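You operate a simulated robot arm through the tools that you are given. There is no shell and no other tool. Be economical: measure what you need, move in short steps, check, and stop when the job is done.

The job below is to be done with a simulated robot arm. You get a single attempt, and the scene is never put back.

TASK
Clear the board, then brush oil on its middle.
Fine: put the purple bowl on the black counter; oil from the dish; stand the brush in the tool pot; board and pink bowl stay. A coat counts when it lies all over at full strength: go over it till it gets no stronger.

It is judged by the outcome, as a careful person would: the job done as asked, and still so three seconds after it is handed in. It fails if anything else is knocked over, pushed out of place, dropped, spilled or broken.

THE ROBOT
A 7-joint arm with a two-finger parallel gripper, fixed in place. Base frame: the origin is at the foot of the arm, x ahead of it, y to its left, z up; the work surface is at about z = 0.86. Units: m, degrees, N and s.
With the tool pointing down near the work surface it reaches from about 0.24 to 0.68 m from the base axis. Its first joint turns from -66.0 to 66.0 degrees. Payload 2.4 kg.
Tool frame: the origin (TCP) lies between the finger pads and is the grasp point; the fingertips stand 0.03 m ahead of it; z points along the fingers, y is the line along which they close. The gripper opens to 0.094 m. The fingers are 0.028 m wide and 0.01 m thick; the gripper's body (0.05 by 0.096 m) begins 0.055 m behind the TCP.
Orientation is told as [roll, pitch, yaw] about the base's x, y, z axes, in that order, counted from this pose: with the fingers straight down and closing along the base's y, the tool's x points along the base's -x, its y along +y and its z along -z.

THE INTERFACE
- The arm moves only by the tool move_arm. Its argument "increments" is a list of rows, each a list of 7 numbers: the shift along the tool's x, y, z in units of 25 mm (1.0 is 25 mm), then the turn, a rotation vector about the tool's x, y, z in units of 8 degrees (1.0 is 8 degrees), then the closure in counts, from 0 (fully open) to 255 (shut). In form: [[dx, dy, dz, rx, ry, rz, jaw], ...]. A call has 1 to 10 rows; each row shifts and turns the commanded pose from where the row before left it, along the tool's axes as they then stand. A call with a number of a shift or a turn outside -1 to 1 is refused whole. Rows are played at 5 a second. More than 0.05 m and 8.6 degrees between two rows, or a gripper value outside its range, and nothing of the call is played. A pose out of reach is approached as far as the arm can. The call stops where the force on the tool passes 70 N (or 10 N more than at its start, if that is more) or the arm is blocked; 0.2 s more then pass. Each finger travels about 0.153 m/s and halts on what it meets, pressing with about 43 N; the grip force reading is that of the motor and also rises with nothing between the fingers. The clock runs only during rows and for 0.2 s after the last one: add rows that do not move to give the fingers time. The reply holds the time, the measured pose of the TCP, the force on the tool along the base axes, the opening and the grip force, in the units named above and with some noise, with the torque about the TCP (base axes, N m) and any sound that the robot's microphone picked up.
- Cameras (640 x 400 px; columns grow to the right, rows downward): "scene" is fixed at [0.0316, 0.4661, 1.4547]; the picture's right is [-0.82, -0.57, 0.00], its down [-0.27, 0.39, -0.88] and it looks along [0.50, -0.72, -0.47] (base axes); focal length 344 px, centre (320, 200). "wrist" rides on the gripper at [0.076, 0.014, -0.103] in the tool frame; the picture's right is [-0.18, 0.98, 0.00], its down [-0.75, -0.14, -0.64] and it looks along [-0.63, -0.12, 0.77] (tool axes); focal length 243 px, centre (320, 200). There is no depth. A picture from a camera that has moved, and an enlarged one, comes with that camera's place and axes in the base frame and with its lens.
- capture(camera): a new picture of that camera. It takes no simulated time.
- inspect(camera, box): a new picture of the part [left, top, right, bottom] of that camera's present view, enlarged. It takes no simulated time.
- hand_in(): hands the job in; it is judged then, once.

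Work in short steps. Places have to be worked out from the pictures, the camera data and where the tool is seen: move nearer, look again, correct. Check each grasp and each placing, and mend what went wrong. You have 120 turns and 68 pictures in all, those below and enlarged ones among them. Open the gripper and draw the arm clear of the work before you hand the job in, unless the task says otherwise; then end with one line.

The tools are called after "Request:" as a command line: name --pt "numbers of a row" for each row, then --argument value for the rest, lists and objects as JSON in quotes. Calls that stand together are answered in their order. move_arm: Moves the arm, as the interface text tells. Its arguments: {"type":"object","properties":{"increments":{"type":"array","items":{"type":"array","items":{"type":"number"}}}},"required":["increments"]} The other tools are called the same way: capture (camera) takes a picture; inspect (camera, box) takes an enlarged picture of a part of a camera's view; hand_in () hands the job in.

At the start:

```text
t: 0.0
tool_pos: [0.4448, -0.0116, 1.2918]
tool_rot: [0.0, 0.0, 0.1]
contact_force: [0.3, -1.6, -0.7]
torque: [0.05, -0.02, 0.0]
finger_gap: 0.094
finger_force: 0.0
```

scene: 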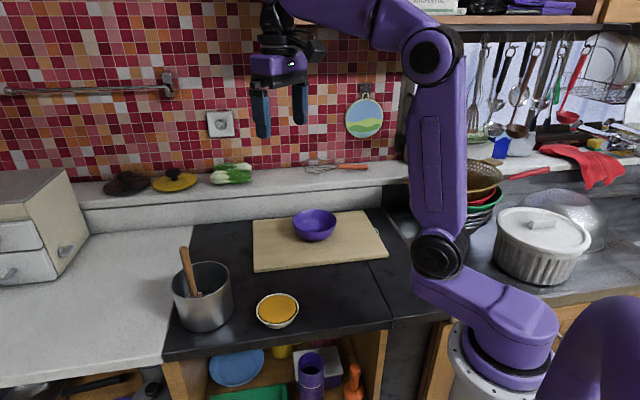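
wrist: 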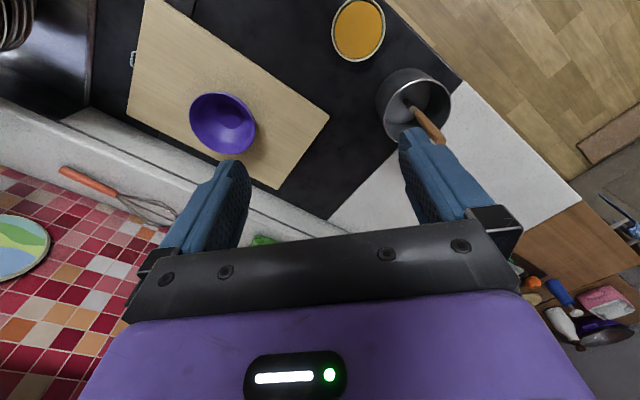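

The bowl stands on the board near (0.55, -0.25), the dish is near (0.43, 0.06) and the pot with a wooden handle near (0.56, 0.15). I'll look closer before moving.

Request:
inspect --camera "scene" --box '[150, 190, 410, 352]'

Request:
inspect --camera "wrist" --box '[100, 0, 480, 237]'

Request:
inspect --camera "scene" --box '[400, 60, 640, 210]'

```text
2.46 times, centred on (280, 271) of scene
camera zoom: at [0.0316, 0.4661, 1.4547], right [-0.82, -0.57, 0.0], down [-0.27, 0.39, -0.88], along [0.5, -0.72, -0.47], focal length 848 px, centre (418, 25)
```

zoom: 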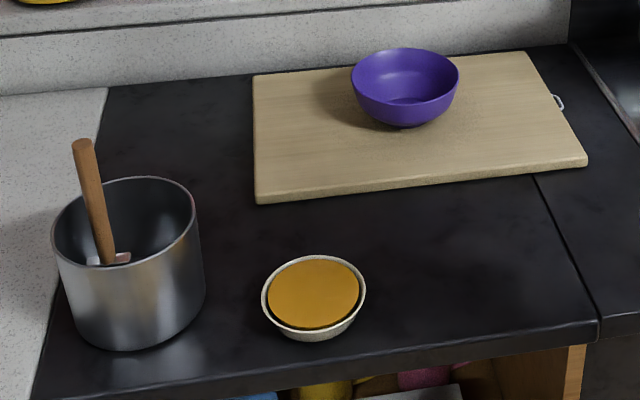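

```text
1.68 times, centred on (290, 118) of wrist
camera zoom: at [0.3689, 0.0021, 1.3957], right [0.18, 0.98, 0.0], down [0.75, -0.14, 0.64], along [0.63, -0.12, -0.77], focal length 409 px, centre (370, 337)
```

zoom: 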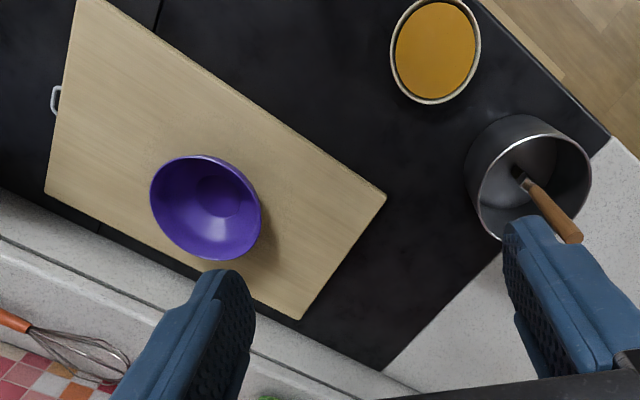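

```text
2.67 times, centred on (520, 135) of scene
camera zoom: at [0.0316, 0.4661, 1.4547], right [-0.82, -0.57, 0.0], down [-0.27, 0.39, -0.88], along [0.5, -0.72, -0.47], focal length 918 px, centre (-213, 373)
```

zoom: 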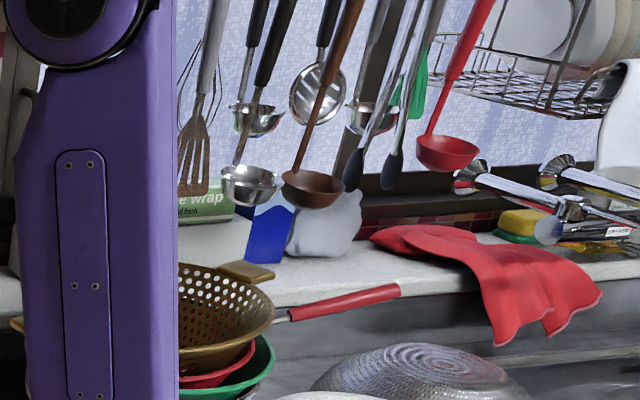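

The bowl is centred on the board at about (0.525, -0.226), with a rim about 0.13 m across, too wide to span, so I'll take it by the +y rim. I'll move above that rim point and look.

Request:
move_arm --pt "-0.32 -0.6 0.96 0 0 0 120" --pt "-0.32 -0.6 0.96 0 0 0 120" --pt "-0.32 -0.6 0.96 0 0 0 120" --pt "-0.32 -0.6 0.96 0 0 0 120" --pt "-0.32 -0.6 0.96 0 0 0 120" --pt "-0.32 -0.6 0.96 0 0 0 120" --pt "-0.32 -0.6 0.96 0 0 0 120" --pt "-0.32 -0.6 0.96 0 0 0 120" --pt "-0.32 -0.6 0.96 0 0 0 120" --pt "-0.32 -0.6 0.96 0 0 0 120"

Request:
capture --camera "wrist"

Request:
capture --camera "scene"

```text
t: 2.2
tool_pos: [0.526, -0.1608, 1.0514]
tool_rot: [0.0, -0.1, -0.1]
contact_force: [0.1, 0.5, -0.2]
torque: [0.0, 0.01, -0.02]
finger_gap: 0.0497
finger_force: 0.0
```

```text
62 pictures are left
camera wrist: at [0.4496, -0.1469, 1.1547], right [0.18, 0.98, 0.0], down [0.75, -0.14, 0.64], along [0.63, -0.12, -0.77], focal length 243 px, centre (320, 200)
```

wrist: 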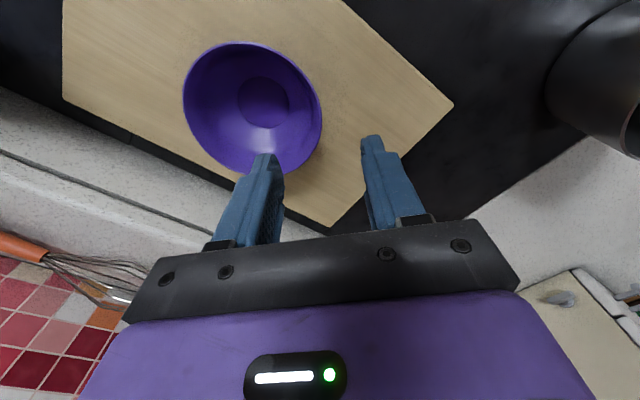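

```text
61 pictures are left
```

scene: 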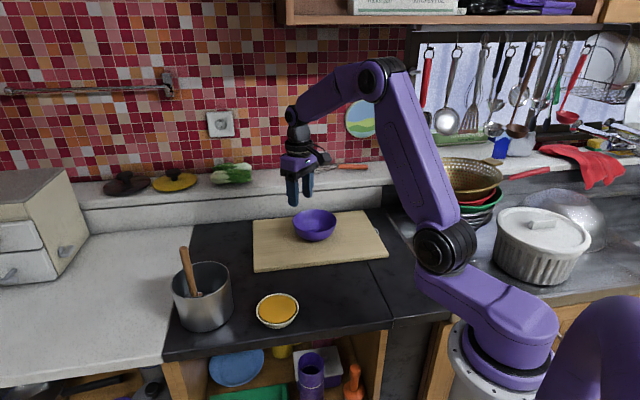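

The three views put the rim at z≈0.926, centred at (0.528, -0.222) with radius about 0.061. I'll tilt about 16° to follow the bowl's wall, then go down with one finger on each side of the rim.

Request:
move_arm --pt "0 0 0 1 0 0 120" --pt "0 0 0 1 0 0 120" --pt "0 0.2 0.7 0 0 0 120" --pt "0 0.2 0.7 0 0 0 120" --pt "0 0.2 0.7 0 0 0 120" --pt "0 0.2 0.7 0 0 0 120" --pt "0 0 0 0 0 0 120"

Request:
capture --camera "wrist"

Request:
inspect --camera "scene" --box '[240, 165, 400, 265]'

```text
t: 3.8
tool_pos: [0.5254, -0.1621, 0.9805]
tool_rot: [-16.0, 0.0, 0.0]
contact_force: [0.1, 0.5, 0.2]
torque: [0.02, 0.0, 0.01]
finger_gap: 0.0496
finger_force: 0.0
```

```text
60 pictures are left
camera wrist: at [0.4493, -0.1199, 1.0744], right [0.18, 0.94, -0.27], down [0.75, 0.04, 0.66], along [0.63, -0.33, -0.7], focal length 243 px, centre (320, 200)
```

wrist: 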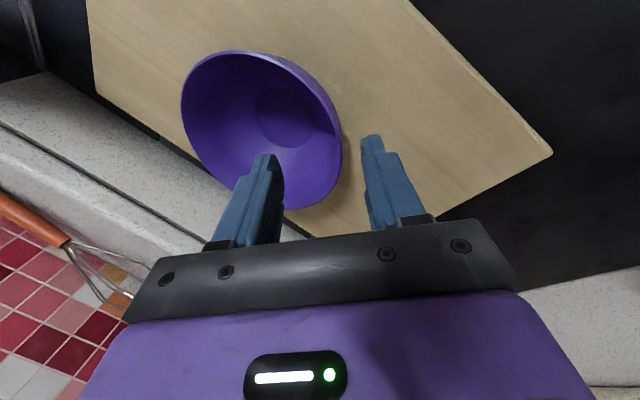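

```text
4.00 times, centred on (320, 215) of scene
camera zoom: at [0.0316, 0.4661, 1.4547], right [-0.82, -0.57, 0.0], down [-0.27, 0.39, -0.88], along [0.5, -0.72, -0.47], focal length 1378 px, centre (320, 140)
```

zoom: 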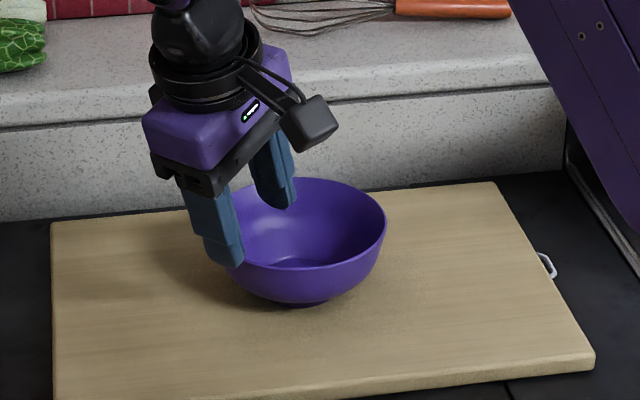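

Both fingers straddle the rim (rim edge at about (0.53, -0.164, 0.926)). I'll go down the last 44 mm and close.

Request:
move_arm --pt "0 0.21 0.57 0 0 0 120" --pt "0 0.2 0.57 0 0 0 120" --pt "0 0.2 0.57 0 0 0 120" --pt "0 0 0 0 0 0 160" --pt "0 0 0 0 0 0 200" --pt "0 0 0 0 0 0 255" --pt "0 0 0 0 0 0 255" --pt "0 0 0 0 0 0 255"

Request:
inspect --camera "scene" --box '[240, 165, 400, 265]'

```text
t: 5.6
tool_pos: [0.5262, -0.1599, 0.9352]
tool_rot: [-16.1, -0.1, 0.0]
contact_force: [-1.1, -0.1, 15.4]
torque: [-1.59, 0.1, -0.1]
finger_gap: 0.0104
finger_force: 43.5
```

```text
4.00 times, centred on (320, 215) of scene
camera zoom: at [0.0313, 0.4662, 1.4547], right [-0.82, -0.57, 0.0], down [-0.27, 0.39, -0.88], along [0.5, -0.72, -0.47], focal length 1378 px, centre (320, 140)
```

zoom: 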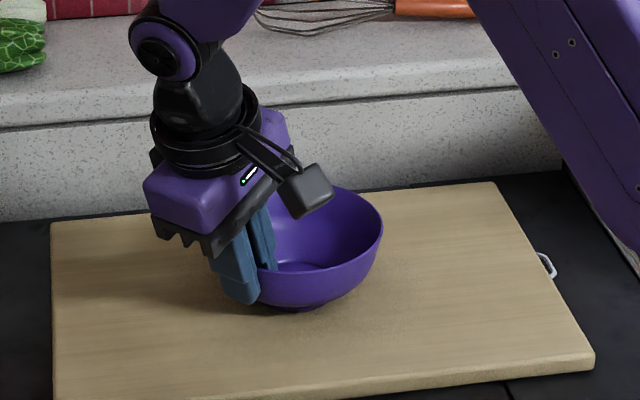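

The rim is held with a 10 mm gap and 43 N. I'll lift straight up about 70 mm and check.

Request:
move_arm --pt "0 -0.14 -0.48 0 0 0 255" --pt "0 -0.14 -0.48 0 0 0 255" --pt "0 -0.14 -0.48 0 0 0 255" --pt "0 -0.14 -0.48 0 0 0 255" --pt "0 -0.14 -0.48 0 0 0 255" --pt "0 -0.14 -0.48 0 0 0 255" --pt "0 0 0 0 0 0 255"

Request:
inspect --camera "scene" --box '[160, 140, 416, 300]'

```text
t: 7.2
tool_pos: [0.5254, -0.1604, 1.0098]
tool_rot: [-15.9, 0.0, 0.0]
contact_force: [-0.7, -0.6, -1.5]
torque: [0.05, -0.06, 0.01]
finger_gap: 0.0083
finger_force: 42.1
```

```text
2.50 times, centred on (288, 220) of scene
camera zoom: at [0.0316, 0.4661, 1.4547], right [-0.82, -0.57, 0.0], down [-0.27, 0.39, -0.88], along [0.5, -0.72, -0.47], focal length 861 px, centre (400, 150)
```

zoom: 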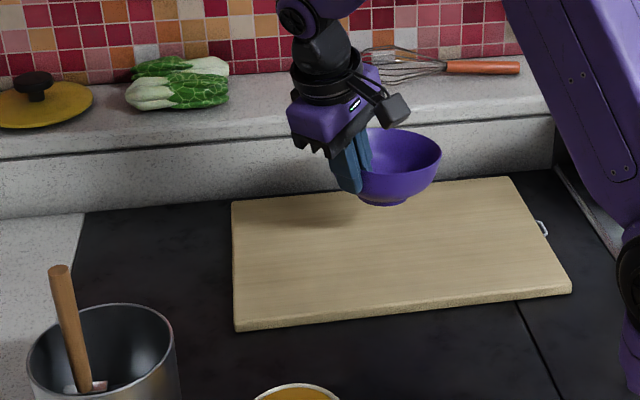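

The bowl is off the board and held steadily. I'll carry it to the free black counter in front of the board, aiming for its centre at about (0.34, -0.09).

Request:
move_arm --pt "0.822 0.556 -0.159 0 0 0 255" --pt "0.822 0.556 -0.159 0 0 0 255" --pt "0.822 0.556 -0.159 0 0 0 255" --pt "0.822 0.556 -0.159 0 0 0 255" --pt "0.822 0.556 -0.159 0 0 0 255" --pt "0.822 0.556 -0.159 0 0 0 255" --pt "0.822 0.556 -0.159 0 0 0 255" --pt "0.822 0.556 -0.159 0 0 0 255" --pt "0.822 0.556 -0.159 0 0 0 255" --pt "0 0 0 0 0 0 255"

Request:
inspect --camera "scene" --box '[160, 180, 480, 380]'

Request:
capture --camera "wrist"

```text
t: 9.4
tool_pos: [0.3401, -0.0301, 1.0097]
tool_rot: [-16.0, 0.1, 0.0]
contact_force: [0.5, 0.6, -0.1]
torque: [0.04, 0.0, 0.0]
finger_gap: 0.0081
finger_force: 42.5
```

```text
2.00 times, centred on (320, 280) of scene
camera zoom: at [0.0316, 0.4661, 1.4547], right [-0.82, -0.57, 0.0], down [-0.27, 0.39, -0.88], along [0.5, -0.72, -0.47], focal length 689 px, centre (320, 40)
```

zoom: 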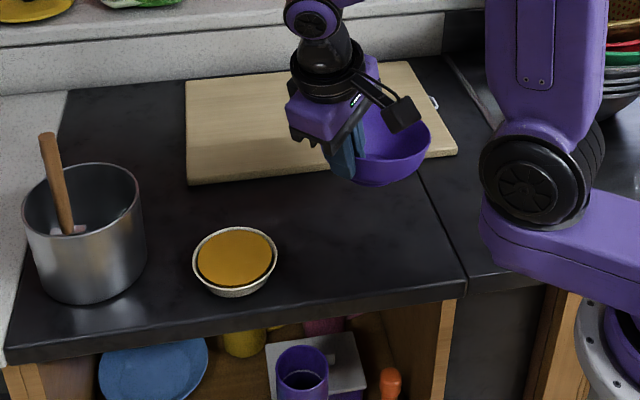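

```text
55 pictures are left
camera wrist: at [0.2646, 0.0126, 1.1049], right [0.18, 0.94, -0.27], down [0.75, 0.04, 0.66], along [0.63, -0.32, -0.7], focal length 243 px, centre (320, 200)
```

wrist: 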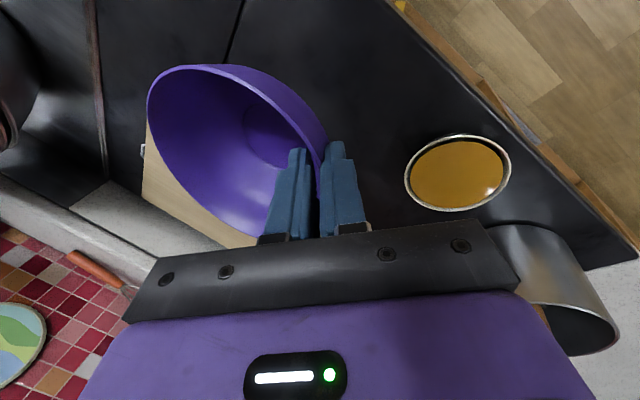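

The spot is clear, well away from the dish and board. I'll lower to just above the counter and check the bowl's tilt.

Request:
move_arm --pt "0 0.138 0.48 0 0 0 255" --pt "0 0.138 0.48 0 0 0 255" --pt "0 0.138 0.48 0 0 0 255" --pt "0 0.138 0.48 0 0 0 255" --pt "0 0.138 0.48 0 0 0 255" --pt "0 0 0 0 0 0 255"

Request:
inspect --camera "scene" --box '[270, 210, 430, 310]'

```text
t: 10.8
tool_pos: [0.3396, -0.0288, 0.9469]
tool_rot: [-16.0, 0.0, -0.1]
contact_force: [-0.2, -0.3, -1.0]
torque: [0.08, -0.02, -0.02]
finger_gap: 0.0077
finger_force: 41.1
```

```text
4.00 times, centred on (350, 260) of scene
camera zoom: at [0.0316, 0.4661, 1.4547], right [-0.82, -0.57, 0.0], down [-0.27, 0.39, -0.88], along [0.5, -0.72, -0.47], focal length 1378 px, centre (200, -40)
```

zoom: 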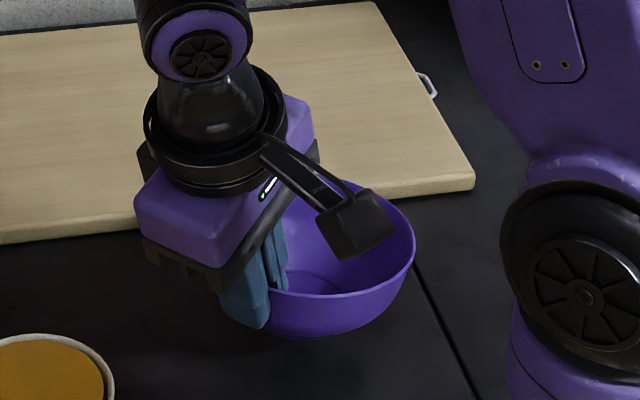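

The rim measures level within a few degrees. I'll lower gently until contact registers.

Request:
move_arm --pt "0 0.055 0.19 0 0 0 255" --pt "0 0.055 0.19 0 0 0 255" --pt "0 0.044 0.155 0 0 0 255" --pt "0 0.0 0.0 0 0 0 255"

```text
t: 11.8
tool_pos: [0.3402, -0.0286, 0.9335]
tool_rot: [-16.1, 0.0, 0.0]
contact_force: [0.0, -0.3, -1.1]
torque: [0.04, -0.02, 0.01]
finger_gap: 0.0073
finger_force: 41.5
```

No contact yet at 0.9335, so I'll keep going in small steps.

Request:
move_arm --pt "0 0.033 0.115 0 0 0 255" --pt "0 0.033 0.115 0 0 0 255" --pt "0 0.0 0.0 0 0 0 255"

Request:
move_arm --pt "0 0.022 0.077 0 0 0 255" --pt "0 0.022 0.077 0 0 0 255" --pt "0 0.0 0.0 0 0 0 255"

Request:
inspect --camera "scene" --box '[270, 210, 430, 310]'

```text
t: 12.6
tool_pos: [0.3407, -0.0292, 0.9289]
tool_rot: [-16.1, -0.1, -0.1]
contact_force: [-0.9, 4.5, 14.8]
torque: [-1.18, 0.02, -0.05]
finger_gap: 0.0079
finger_force: 42.0
```

```text
t: 13.4
tool_pos: [0.3407, -0.0298, 0.9225]
tool_rot: [-16.0, 0.0, 0.1]
contact_force: [0.3, 5.8, 15.8]
torque: [-1.17, -0.09, 0.08]
finger_gap: 0.009
finger_force: 43.0
```

```text
4.00 times, centred on (350, 260) of scene
camera zoom: at [0.0314, 0.4663, 1.4547], right [-0.82, -0.57, 0.0], down [-0.27, 0.39, -0.88], along [0.5, -0.72, -0.47], focal length 1378 px, centre (200, -40)
```

zoom: 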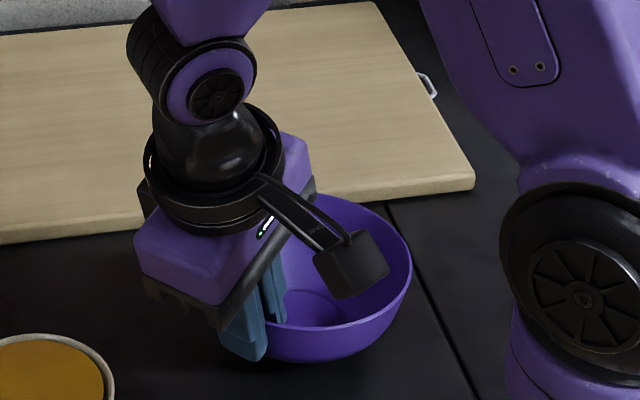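

The bowl is on the counter (about 15 N up). I'll open gradually and rise clear of the rim.

Request:
move_arm --pt "0 0 0 0 0 0 215" --pt "0 0 0 0 0 0 190" --pt "0 0 0 0 0 0 150" --pt "0 0 0 0 0 0 120" --pt "0 0 0 0 0 0 120" --pt "0 0 -0.6 0 0 0 120" --pt "0 0 -0.8 0 0 0 120" --pt "0 0 -0.8 0 0 0 120" --pt "0 0 -0.8 0 0 0 120"

Request:
inspect --camera "scene" --box '[160, 180, 480, 380]'

```text
t: 15.4
tool_pos: [0.3406, -0.0079, 0.9973]
tool_rot: [-16.0, 0.0, 0.0]
contact_force: [-0.5, 0.7, 0.0]
torque: [0.0, 0.03, 0.0]
finger_gap: 0.0496
finger_force: 0.2
```

```text
2.00 times, centred on (320, 280) of scene
camera zoom: at [0.0316, 0.4661, 1.4547], right [-0.82, -0.57, 0.0], down [-0.27, 0.39, -0.88], along [0.5, -0.72, -0.47], focal length 689 px, centre (320, 40)
```

zoom: 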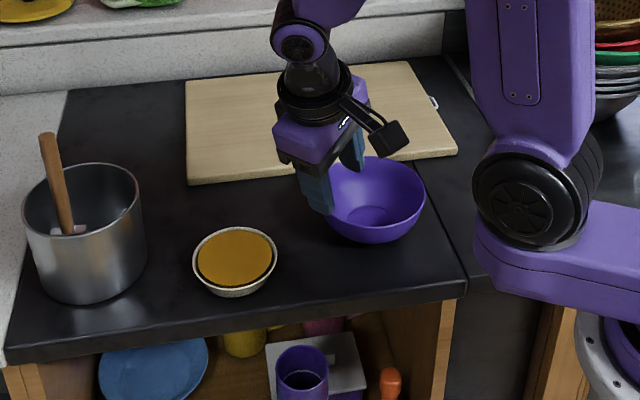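

The bowl stands level on the black counter and the board is clear. Now I'll rise, straighten the tool and look at the pot and brush up close.

Request:
move_arm --pt "0 0 -0.8 -1 0 0 100" --pt "0 0 -0.8 -1 0 0 100" --pt "-0.55 0.74 -0.58 0 0 0 100" --pt "-0.55 0.74 -0.58 0 0 0 100" --pt "-0.55 0.74 -0.58 0 0 0 100" --pt "-0.55 0.74 -0.58 0 0 0 100" --pt "-0.55 0.74 -0.58 0 0 0 100" --pt "-0.55 0.74 -0.58 0 0 0 100" --pt "-0.55 0.74 -0.58 0 0 0 100" --pt "-0.55 0.74 -0.58 0 0 0 100"

Request:
capture --camera "wrist"

Request:
inspect --camera "scene" --box '[150, 230, 310, 330]'

```text
t: 17.6
tool_pos: [0.4513, 0.1488, 1.1498]
tool_rot: [0.0, 0.0, 0.0]
contact_force: [-0.2, -0.5, 0.4]
torque: [-0.01, 0.02, -0.01]
finger_gap: 0.0573
finger_force: 0.0
```

```text
51 pictures are left
camera wrist: at [0.3757, 0.1632, 1.2528], right [0.18, 0.98, 0.0], down [0.75, -0.14, 0.64], along [0.63, -0.12, -0.77], focal length 243 px, centre (320, 200)
```

wrist: 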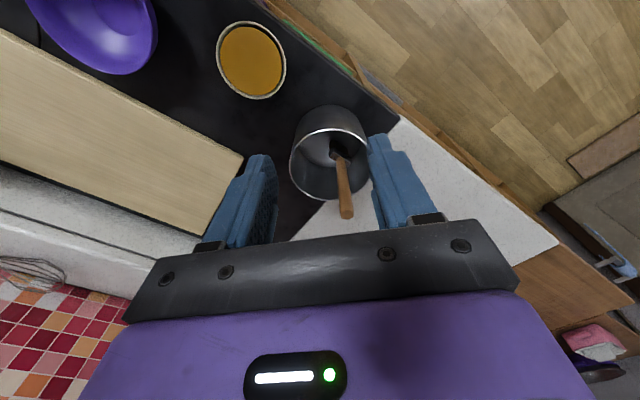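

```text
4.00 times, centred on (230, 280) of scene
camera zoom: at [0.0316, 0.4661, 1.4547], right [-0.82, -0.57, 0.0], down [-0.27, 0.39, -0.88], along [0.5, -0.72, -0.47], focal length 1378 px, centre (680, -120)
```

zoom: 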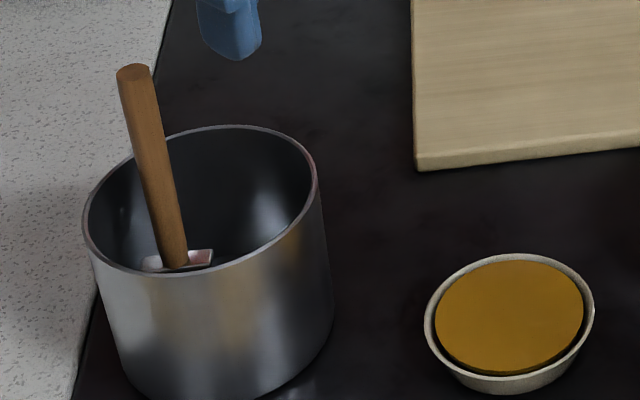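

Triangulating, the brush handle stands nearly upright: top near (0.585, 0.156, 1.037), foot near (0.588, 0.157) inside the pot (rim z≈0.955). I'll zoom in on the head to see which way it is wide.

Request:
inspect --camera "wrist" --box '[280, 95, 380, 225]'

Request:
inspect --camera "scene" --box '[165, 240, 245, 290]'

```text
3.08 times, centred on (330, 160) of wrist
camera zoom: at [0.3757, 0.1632, 1.2528], right [0.18, 0.98, 0.0], down [0.75, -0.14, 0.64], along [0.63, -0.12, -0.77], focal length 746 px, centre (289, 323)
```

zoom: 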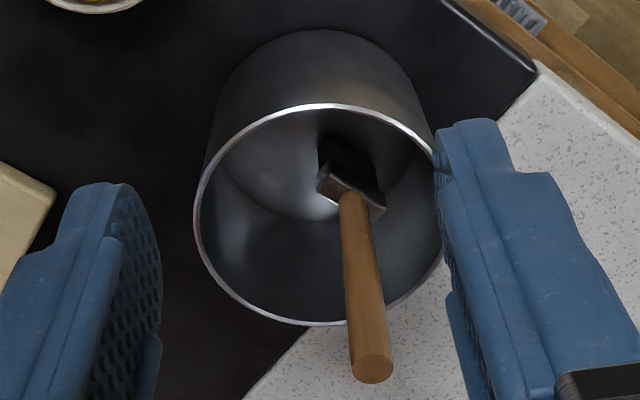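

```text
8.00 times, centred on (205, 265) of scene
camera zoom: at [0.0316, 0.4661, 1.4547], right [-0.82, -0.57, 0.0], down [-0.27, 0.39, -0.88], along [0.5, -0.72, -0.47], focal length 2755 px, centre (1240, -320)
```

zoom: 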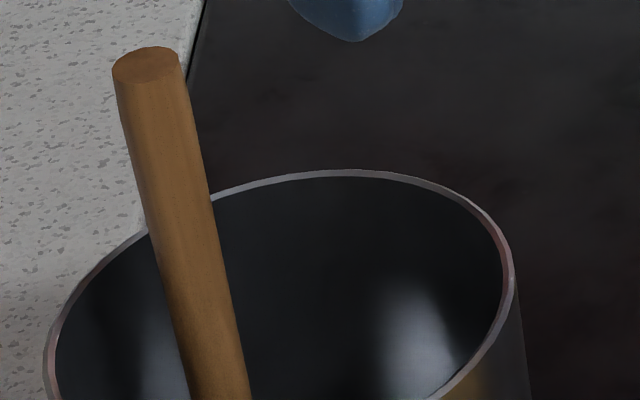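

The head is a flat ferrule with dark bristles, about 42 mm wide along roughly 50° in the base frame, close to the board's long axis. I'll yaw about 47° so the jaw closes across the stroke direction.

Request:
move_arm --pt "0 0 0 0 0 -0.98 100" --pt "0 0 0 0 0 -0.98 100" --pt "0 0 0 0 0 -0.98 100" --pt "0 0 0 0 0 -0.98 100" --pt "0 0 0 0 0 -0.98 100" --pt "0 0 0 0 0 -0.98 100" --pt "0 0 0 0 0 0 100"

```text
t: 19.2
tool_pos: [0.451, 0.1482, 1.1505]
tool_rot: [0.0, 0.1, 47.0]
contact_force: [-0.1, -0.3, 0.3]
torque: [-0.01, 0.0, -0.01]
finger_gap: 0.0573
finger_force: 0.1
```

Yaw is 47°. I'll move to above the handle top at z≈1.11 and look.

Request:
move_arm --pt "-0.784 -0.746 0.32 0 0 0 100" --pt "-0.784 -0.746 0.32 0 0 0 100" --pt "-0.784 -0.746 0.32 0 0 0 100" --pt "-0.784 -0.746 0.32 0 0 0 100" --pt "-0.784 -0.746 0.32 0 0 0 100" --pt "0 0 0 0 0 0 100"

Request:
capture --camera "wrist"

Request:
inspect --camera "scene" --box '[130, 190, 290, 290]'

```text
t: 20.6
tool_pos: [0.5854, 0.1536, 1.1109]
tool_rot: [0.0, 0.0, 46.9]
contact_force: [0.3, 0.3, 1.1]
torque: [0.02, 0.01, 0.02]
finger_gap: 0.0574
finger_force: 0.1
```

```text
47 pictures are left
camera wrist: at [0.5231, 0.1081, 1.2131], right [-0.59, 0.8, 0.0], down [0.62, 0.46, 0.64], along [0.52, 0.38, -0.77], focal length 243 px, centre (320, 200)
```

wrist: 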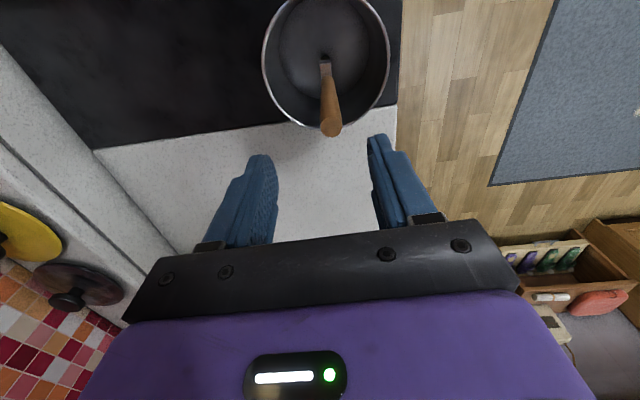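

```text
4.00 times, centred on (210, 240) of scene
camera zoom: at [0.0316, 0.4661, 1.4547], right [-0.82, -0.57, 0.0], down [-0.27, 0.39, -0.88], along [0.5, -0.72, -0.47], focal length 1378 px, centre (760, 40)
```

zoom: 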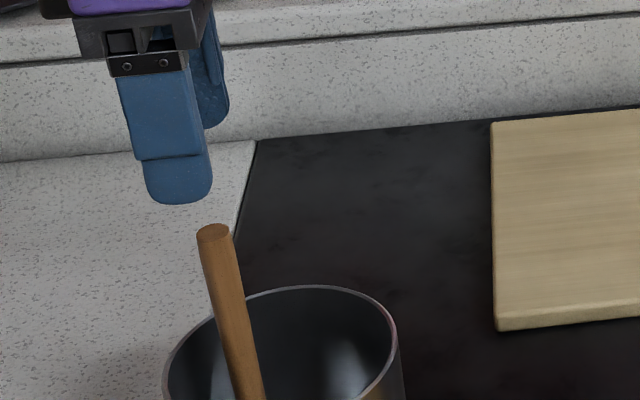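

The handle top is about 8 mm to the tool's +y. I'll zoom in to judge the lean before going down.

Request:
inspect --camera "wrist" --box '[240, 0, 410, 150]'

```text
2.67 times, centred on (325, 75) of wrist
camera zoom: at [0.5231, 0.1081, 1.2131], right [-0.59, 0.8, 0.0], down [0.62, 0.46, 0.64], along [0.52, 0.38, -0.77], focal length 647 px, centre (307, 533)
```

zoom: 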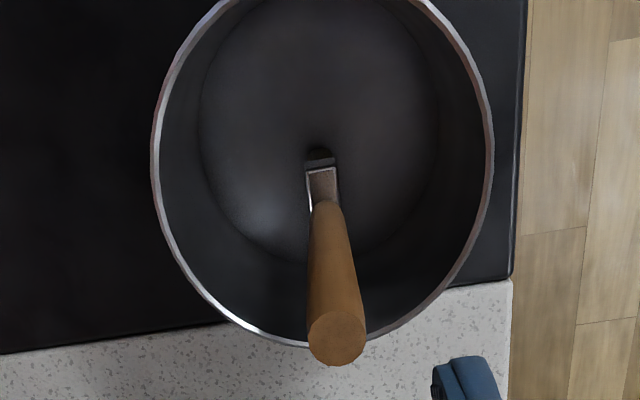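

The brush stands essentially vertical and its wide axis lies along the tool's x. I'll shift 8 mm in y and descend to TCP z≈0.998.

Request:
move_arm --pt "0 0.34 0 0 0 0 100" --pt "0 0 0.7 0 0 0 100" --pt "0 0 0.7 0 0 0 100" --pt "0 0 0.7 0 0 0 100" --pt "0 0 0.7 0 0 0 100" --pt "0 0 0 0 0 0 100"

Request:
capture --camera "wrist"

Request:
inspect --camera "scene" --box '[130, 210, 290, 310]'

```text
t: 22.0
tool_pos: [0.5797, 0.1614, 1.0413]
tool_rot: [0.0, 0.0, 47.1]
contact_force: [-0.7, 0.6, 0.3]
torque: [0.01, 0.04, 0.01]
finger_gap: 0.057
finger_force: 0.0
```

```text
44 pictures are left
camera wrist: at [0.5176, 0.1152, 1.1437], right [-0.59, 0.8, 0.0], down [0.62, 0.46, 0.64], along [0.52, 0.38, -0.77], focal length 243 px, centre (320, 200)
```

wrist: 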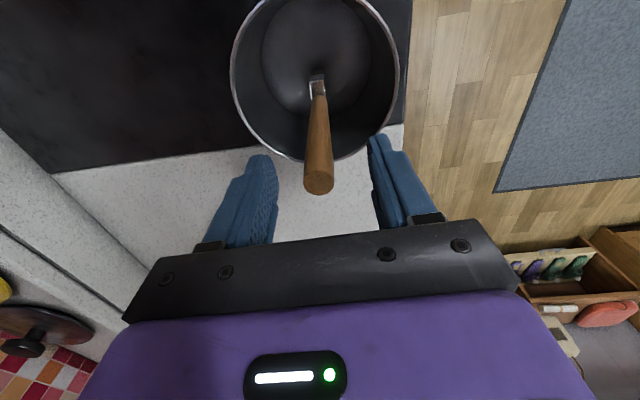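

```text
4.00 times, centred on (210, 260) of scene
camera zoom: at [0.0316, 0.4661, 1.4547], right [-0.82, -0.57, 0.0], down [-0.27, 0.39, -0.88], along [0.5, -0.72, -0.47], focal length 1378 px, centre (760, -40)
```

zoom: 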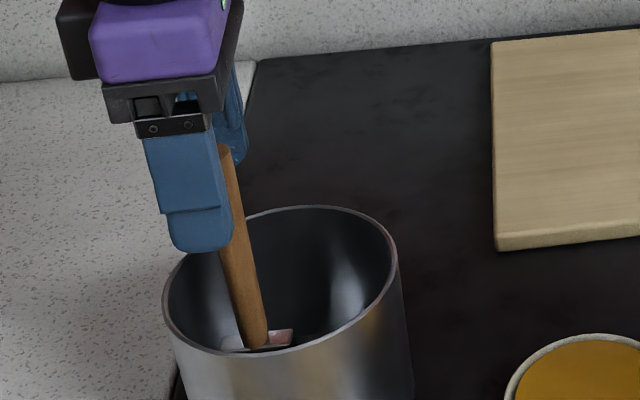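

The handle is centred between the pads, and its top at z≈1.037 is confirmed. I'll descend 38 mm, keeping the tips above the pot rim, and close.

Request:
move_arm --pt "0 0 0.5 0 0 0 100" --pt "0 0 0.5 0 0 0 100" --pt "0 0 0.5 0 0 0 100" --pt "0 0 0 0 0 0 140" --pt "0 0 0 0 0 0 180" --pt "0 0 0 0 0 0 215" --pt "0 0 0 0 0 0 255" --pt "0 0 0 0 0 0 255" --pt "0 0 0 0 0 0 255"

Request:
inspect --camera "scene" --box '[130, 210, 290, 310]'

```text
t: 24.0
tool_pos: [0.5796, 0.1608, 1.0047]
tool_rot: [0.0, 0.1, 46.9]
contact_force: [0.2, 0.4, -0.3]
torque: [0.02, 0.0, 0.02]
finger_gap: 0.018
finger_force: 42.6
```

```text
4.00 times, centred on (210, 260) of scene
camera zoom: at [0.0316, 0.4661, 1.4547], right [-0.82, -0.57, 0.0], down [-0.27, 0.39, -0.88], along [0.5, -0.72, -0.47], focal length 1378 px, centre (760, -40)
```

zoom: 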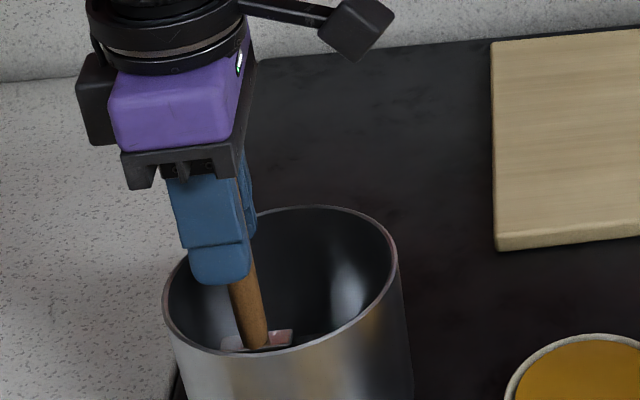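

The handle is held (18 mm gap). I'll lift it straight out of the pot to z≈1.15 and check.

Request:
move_arm --pt "0 0 -0.6 0 0 0 255" --pt "0 0 -0.9 0 0 0 255" --pt "0 0 -0.9 0 0 0 255" --pt "0 0 -0.9 0 0 0 255" --pt "0 0 -0.9 0 0 0 255" --pt "0 0 -0.9 0 0 0 255" --pt "0 0 -0.9 0 0 0 255" --pt "0 0 0 0 0 0 255"

Request:
inspect --camera "scene" --box '[110, 130, 350, 280]'

Request:
capture --camera "wrist"

```text
t: 25.8
tool_pos: [0.5785, 0.1616, 1.153]
tool_rot: [0.0, 0.0, 47.0]
contact_force: [-0.1, -0.1, -0.7]
torque: [0.0, -0.01, 0.02]
finger_gap: 0.0178
finger_force: 43.2
```

```text
2.67 times, centred on (230, 205) of scene
camera zoom: at [0.0316, 0.4661, 1.4547], right [-0.82, -0.57, 0.0], down [-0.27, 0.39, -0.88], along [0.5, -0.72, -0.47], focal length 918 px, centre (560, 187)
```

zoom: 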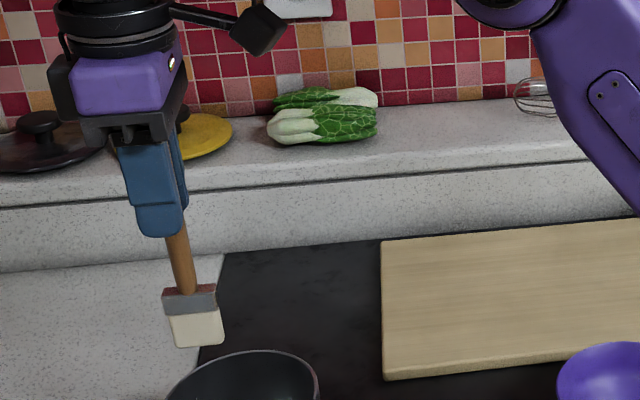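

```text
40 pictures are left
camera wrist: at [0.5168, 0.1159, 1.2555], right [-0.59, 0.8, 0.0], down [0.62, 0.46, 0.64], along [0.52, 0.38, -0.77], focal length 243 px, centre (320, 200)
```

wrist: 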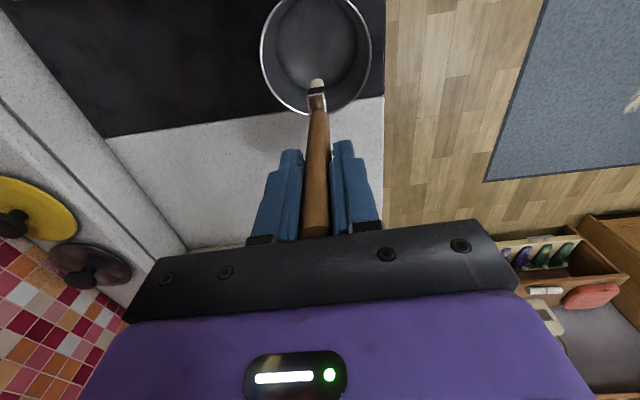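

The brush is out, with white bristles and its tip about 0.135 m below the TCP. The dish's oil centre works out to about (0.422, 0.068), with its surface near z 0.89, so I'll move above it.

Request:
move_arm --pt "0.879 0.254 0 0 0 0 255" --pt "0.879 0.254 0 0 0 0 255" --pt "0.879 0.254 0 0 0 0 255" --pt "0.879 0.254 0 0 0 0 255" --pt "0.879 0.254 0 0 0 0 255" --pt "0.879 0.254 0 0 0 0 255" --pt "0.879 0.254 0 0 0 0 255" --pt "0.879 0.254 0 0 0 0 255" --pt "0 0 0.8 0 0 0 255" --pt "0 0 0.8 0 0 0 255"

Request:
inspect --camera "scene" --box '[198, 240, 358, 340]'

Request:
inspect --camera "wrist" --box '[200, 0, 440, 150]'

```text
t: 28.0
tool_pos: [0.4232, 0.0668, 1.1137]
tool_rot: [0.0, 0.0, 47.1]
contact_force: [0.0, -0.9, 0.3]
torque: [-0.03, -0.01, 0.05]
finger_gap: 0.0181
finger_force: 42.4
```

```text
4.00 times, centred on (278, 290) of scene
camera zoom: at [0.0316, 0.4661, 1.4547], right [-0.82, -0.57, 0.0], down [-0.27, 0.39, -0.88], along [0.5, -0.72, -0.47], focal length 1378 px, centre (488, -160)
```

zoom: 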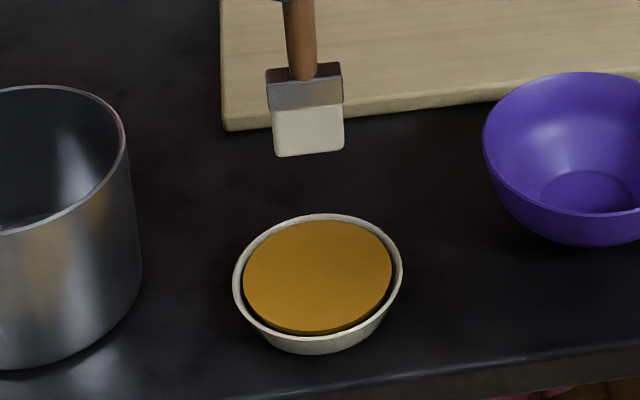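

```text
2.67 times, centred on (320, 75) of wrist
camera zoom: at [0.3609, 0.0205, 1.2154], right [-0.59, 0.8, 0.0], down [0.62, 0.46, 0.64], along [0.52, 0.38, -0.77], focal length 647 px, centre (320, 533)
```

zoom: 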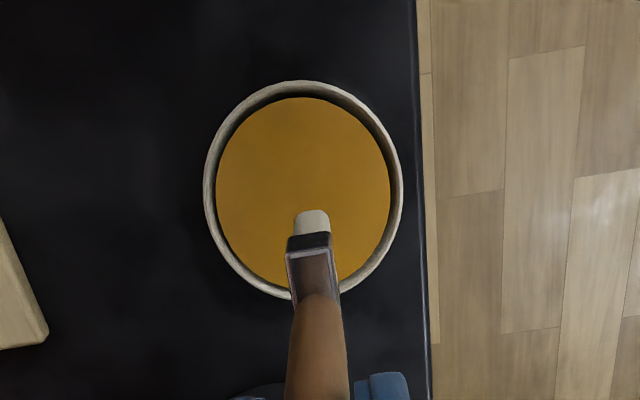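

The tip offset is about 0.138 m and the oil surface is at z≈0.88, centred near (0.427, 0.062). I'll nudge 6 mm and lower until the tip just enters the oil.

Request:
move_arm --pt "0 -0.25 0.6 0 0 0 255" --pt "0 0 0.7 0 0 0 255" --pt "0 0 0.7 0 0 0 255" --pt "0 0 0.7 0 0 0 255" --pt "0 0 0.6 0 0 0 255" --pt "0 0 0.5 0 0 0 255" --pt "0 0 0 0 0 0 255"

Request:
inspect --camera "scene" --box '[198, 240, 358, 340]'

```text
t: 29.6
tool_pos: [0.4253, 0.0635, 1.0162]
tool_rot: [0.0, 0.0, 47.0]
contact_force: [-1.2, -0.6, 2.1]
torque: [-0.02, 0.08, 0.0]
finger_gap: 0.0179
finger_force: 43.7
```

```text
4.00 times, centred on (278, 290) of scene
camera zoom: at [0.0315, 0.4661, 1.4547], right [-0.82, -0.57, 0.0], down [-0.27, 0.39, -0.88], along [0.5, -0.72, -0.47], focal length 1378 px, centre (488, -160)
```

zoom: 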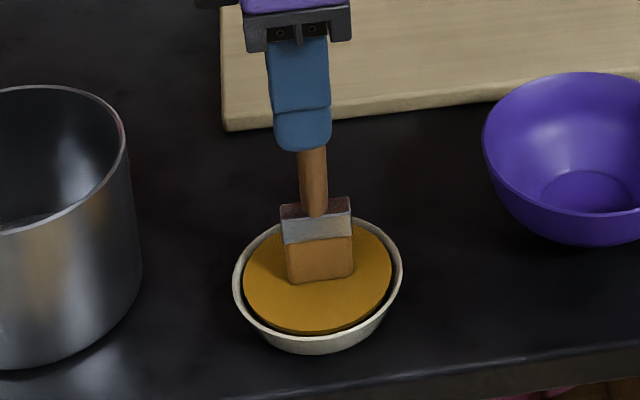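

The bristles have taken up the oil and the force is tiny. I'll dwell briefly, lift over the dish and pause to let it drain.

Request:
move_arm --pt "0 0 0.08 0 0 0 255" --pt "0 0 0 0 0 0 255" --pt "0 0 0 0 0 0 255" --pt "0 0 -0.5 0 0 0 255" --pt "0 0 -0.6 0 0 0 255" --pt "0 0 -0.8 0 0 0 255" --pt "0 0 -0.8 0 0 0 255" --pt "0 0 0 0 0 0 255" --pt "0 0 0 0 0 0 255" --pt "0 0 0 0 0 0 255"

Request:
inspect --camera "scene" --box '[198, 240, 358, 340]'

```text
t: 31.8
tool_pos: [0.4269, 0.0626, 1.0829]
tool_rot: [0.0, 0.0, 47.0]
contact_force: [0.3, -0.3, 0.5]
torque: [-0.01, 0.01, -0.01]
finger_gap: 0.0178
finger_force: 43.1
```

```text
4.00 times, centred on (278, 290) of scene
camera zoom: at [0.0316, 0.4661, 1.4547], right [-0.82, -0.57, 0.0], down [-0.27, 0.39, -0.88], along [0.5, -0.72, -0.47], focal length 1378 px, centre (488, -160)
```

zoom: 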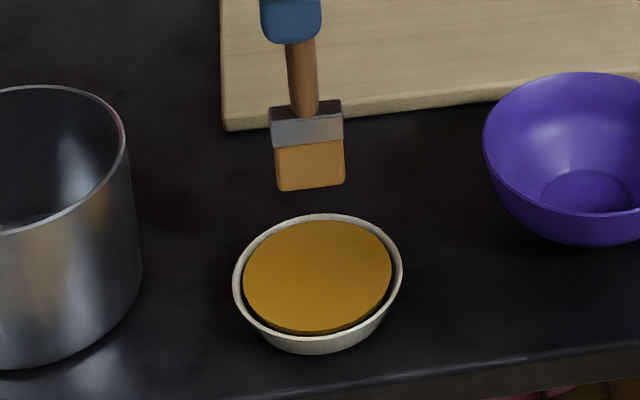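

The brush is loaded with no drips. I'll carry it over the board's middle.

Request:
move_arm --pt "0.525 -0.99 0 0 0 0 255" --pt "0.525 -0.99 0 0 0 0 255" --pt "0.525 -0.99 0 0 0 0 255" --pt "0.525 -0.99 0 0 0 0 255" --pt "0.525 -0.99 0 0 0 0 255" --pt "0.525 -0.99 0 0 0 0 255" --pt "0.525 -0.99 0 0 0 0 255" --pt "0.525 -0.99 0 0 0 0 255" --pt "0.525 -0.99 0 0 0 0 255" --pt "0.525 -0.99 0 0 0 0 255"

Request:
capture --camera "wrist"

Request:
inspect --camera "scene" --box '[230, 160, 406, 280]'

```text
t: 34.0
tool_pos: [0.5183, -0.2016, 1.0817]
tool_rot: [-0.1, -0.1, 46.9]
contact_force: [0.6, 0.1, -0.1]
torque: [0.04, -0.04, 0.01]
finger_gap: 0.0178
finger_force: 43.1
```

```text
35 pictures are left
camera wrist: at [0.4563, -0.2475, 1.1855], right [-0.59, 0.8, 0.0], down [0.62, 0.46, 0.64], along [0.52, 0.38, -0.77], focal length 243 px, centre (320, 200)
```

wrist: 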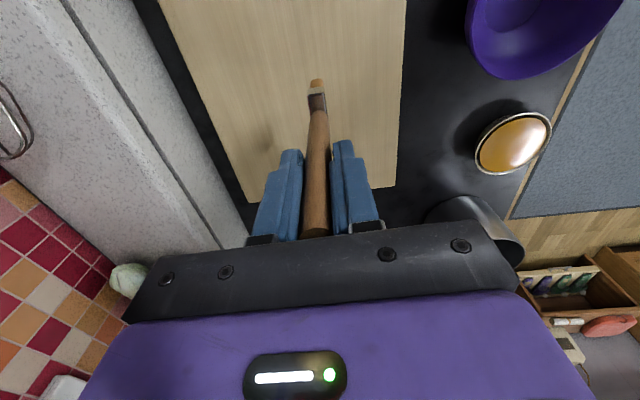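

```text
3.33 times, centred on (318, 220) of scene
camera zoom: at [0.0316, 0.4661, 1.4547], right [-0.82, -0.57, 0.0], down [-0.27, 0.39, -0.88], along [0.5, -0.72, -0.47], focal length 1148 px, centre (327, 133)
```

zoom: 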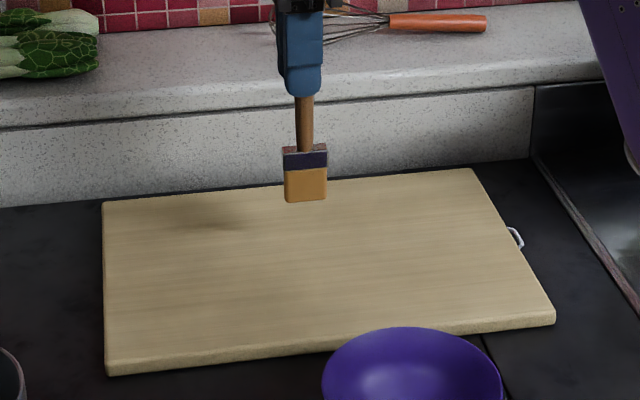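

From four corners the board's centre is at about (0.528, -0.2285), its size 0.37 × 0.24 m and its long axis near 45.5°. I'll go over the centre and lower slowly to find the surface.

Request:
move_arm --pt "0.26 -0.5 0.5 0 0 0 255" --pt "0.26 -0.5 0.6 0 0 0 255" --pt "0 0 0.6 0 0 0 255" --pt "0 0 0.6 0 0 0 255" --pt "0 0 0.3 0 0 0 255" --pt "0 0 0.1 0 0 0 255" --pt "0 0 0 0 0 0 255"

Request:
inspect --camera "scene" --box '[230, 160, 406, 280]'

```text
t: 35.6
tool_pos: [0.5296, -0.2288, 1.016]
tool_rot: [0.0, 0.0, 47.0]
contact_force: [-0.5, -0.7, -0.2]
torque: [-0.01, 0.01, 0.02]
finger_gap: 0.0179
finger_force: 43.3
```

```text
3.33 times, centred on (318, 220) of scene
camera zoom: at [0.0316, 0.4661, 1.4547], right [-0.82, -0.57, 0.0], down [-0.27, 0.39, -0.88], along [0.5, -0.72, -0.47], focal length 1148 px, centre (327, 133)
```

zoom: 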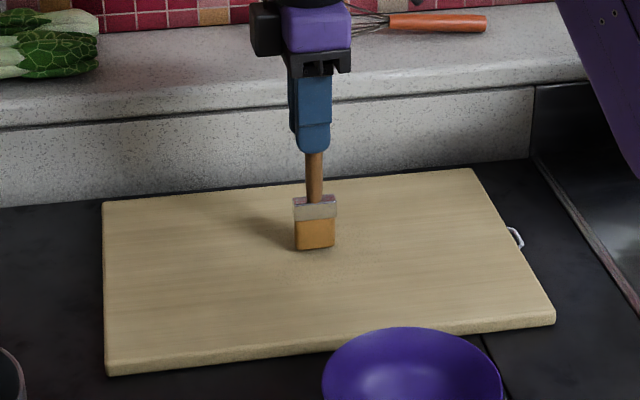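

It is just above contact. I'll lower another 4 mm in small steps and read the force.

Request:
move_arm --pt "0 0 0.08 0 0 0 255" --pt "0 0 0.08 0 0 0 255" --pt "0 0 0 0 0 0 255"

```text
t: 36.4
tool_pos: [0.5268, -0.2284, 1.0126]
tool_rot: [0.0, -0.1, 47.0]
contact_force: [0.9, 0.0, 0.0]
torque: [-0.01, 0.0, -0.02]
finger_gap: 0.0178
finger_force: 43.1
```

Request:
move_arm --pt "0 0 0.08 0 0 0 255" --pt "0 0 0.08 0 0 0 255" --pt "0 0 0 0 0 0 255"

Request:
inspect --camera "scene" --box '[270, 190, 366, 250]'

```text
t: 37.2
tool_pos: [0.5298, -0.2288, 1.0099]
tool_rot: [-0.4, -0.1, 47.0]
contact_force: [-6.7, 1.7, 34.4]
torque: [0.39, 0.8, -0.01]
finger_gap: 0.0179
finger_force: 42.9
```

```text
6.67 times, centred on (318, 220) of scene
camera zoom: at [0.0308, 0.4664, 1.4546], right [-0.82, -0.57, 0.0], down [-0.27, 0.39, -0.88], along [0.5, -0.72, -0.47], focal length 2296 px, centre (333, 67)
```

zoom: 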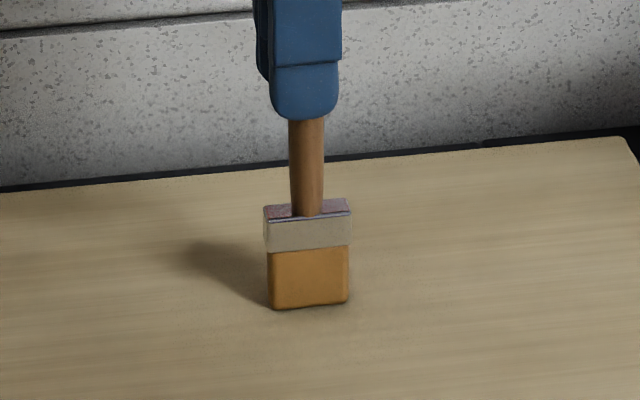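

Contact is stiff: 34 N at about 2 mm in. I'll back off about 1.7 mm to a light press and make a short test stroke along the tool's y.

Request:
move_arm --pt "0 0 -0.07 0 0 0 255" --pt "0 0.3 0 0 0 0 255" --pt "0 0.5 0 0 0 0 255" --pt "0 0.5 0 0 0 0 255"

Request:
inspect --camera "scene" --box '[230, 190, 390, 290]'

```text
t: 38.2
tool_pos: [0.5044, -0.206, 1.0104]
tool_rot: [-0.1, 0.0, 47.2]
contact_force: [3.1, -3.3, 11.3]
torque: [-0.36, -0.66, -0.07]
finger_gap: 0.0179
finger_force: 42.9
```

```text
4.00 times, centred on (310, 240) of scene
camera zoom: at [0.0315, 0.4661, 1.4547], right [-0.82, -0.57, 0.0], down [-0.27, 0.39, -0.88], along [0.5, -0.72, -0.47], focal length 1378 px, centre (360, 40)
```

zoom: 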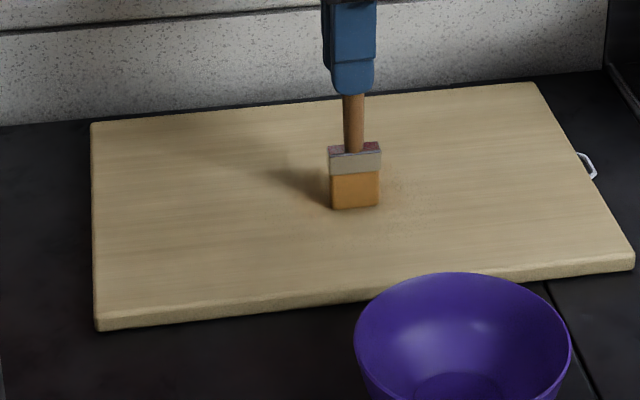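

The stroke ran at about 11 N with modest friction and the board stayed put. I'll complete a full stroke across ±60 mm and look for the film.

Request:
move_arm --pt "0 0.55 0 0 0 0 255" --pt "0 0.55 0 0 0 0 255" --pt "0 -0.6 0 0 0 0 255" --pt "0 -0.6 0 0 0 0 255" --pt "0 -0.6 0 0 0 0 255" --pt "0 -0.6 0 0 0 0 255" --pt "0 -0.6 0 0 0 0 255" --pt "0 -0.6 0 0 0 0 255" --pt "0 -0.6 0 0 0 0 255" --pt "0 -0.6 0 0 0 0 255"

Request:
inspect --camera "scene" --box '[230, 190, 390, 290]'

```text
t: 40.4
tool_pos: [0.572, -0.2682, 1.0095]
tool_rot: [0.1, 0.0, 47.1]
contact_force: [-1.6, 1.4, 3.2]
torque: [0.25, 0.1, 0.02]
finger_gap: 0.0179
finger_force: 43.0
```

```text
4.00 times, centred on (310, 240) of scene
camera zoom: at [0.0315, 0.4662, 1.4547], right [-0.82, -0.57, 0.0], down [-0.27, 0.39, -0.88], along [0.5, -0.72, -0.47], focal length 1378 px, centre (360, 40)
```

zoom: 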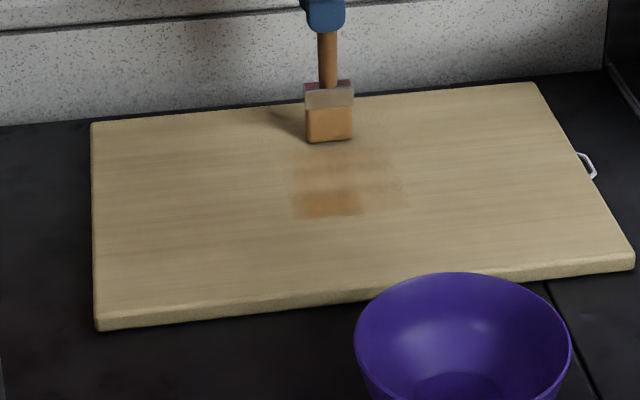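

An oil film shows within a bounded patch in the middle, still faint and uneven. I'll zoom in to see the patch's extent.

Request:
inspect --camera "scene" --box '[290, 205, 346, 255]'

```text
8.00 times, centred on (318, 230) of scene
camera zoom: at [0.0315, 0.4662, 1.4547], right [-0.82, -0.57, 0.0], down [-0.27, 0.39, -0.88], along [0.5, -0.72, -0.47], focal length 2755 px, centre (336, -40)
```

zoom: 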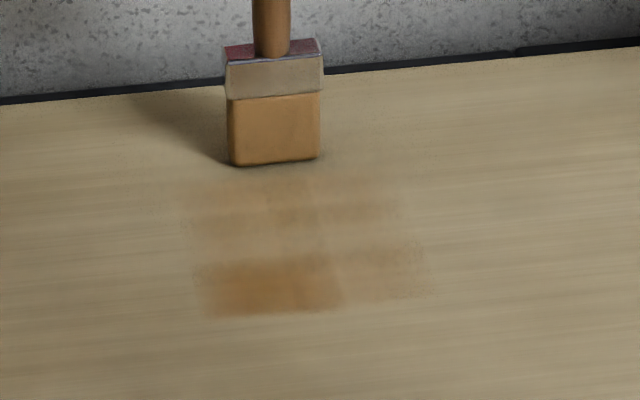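

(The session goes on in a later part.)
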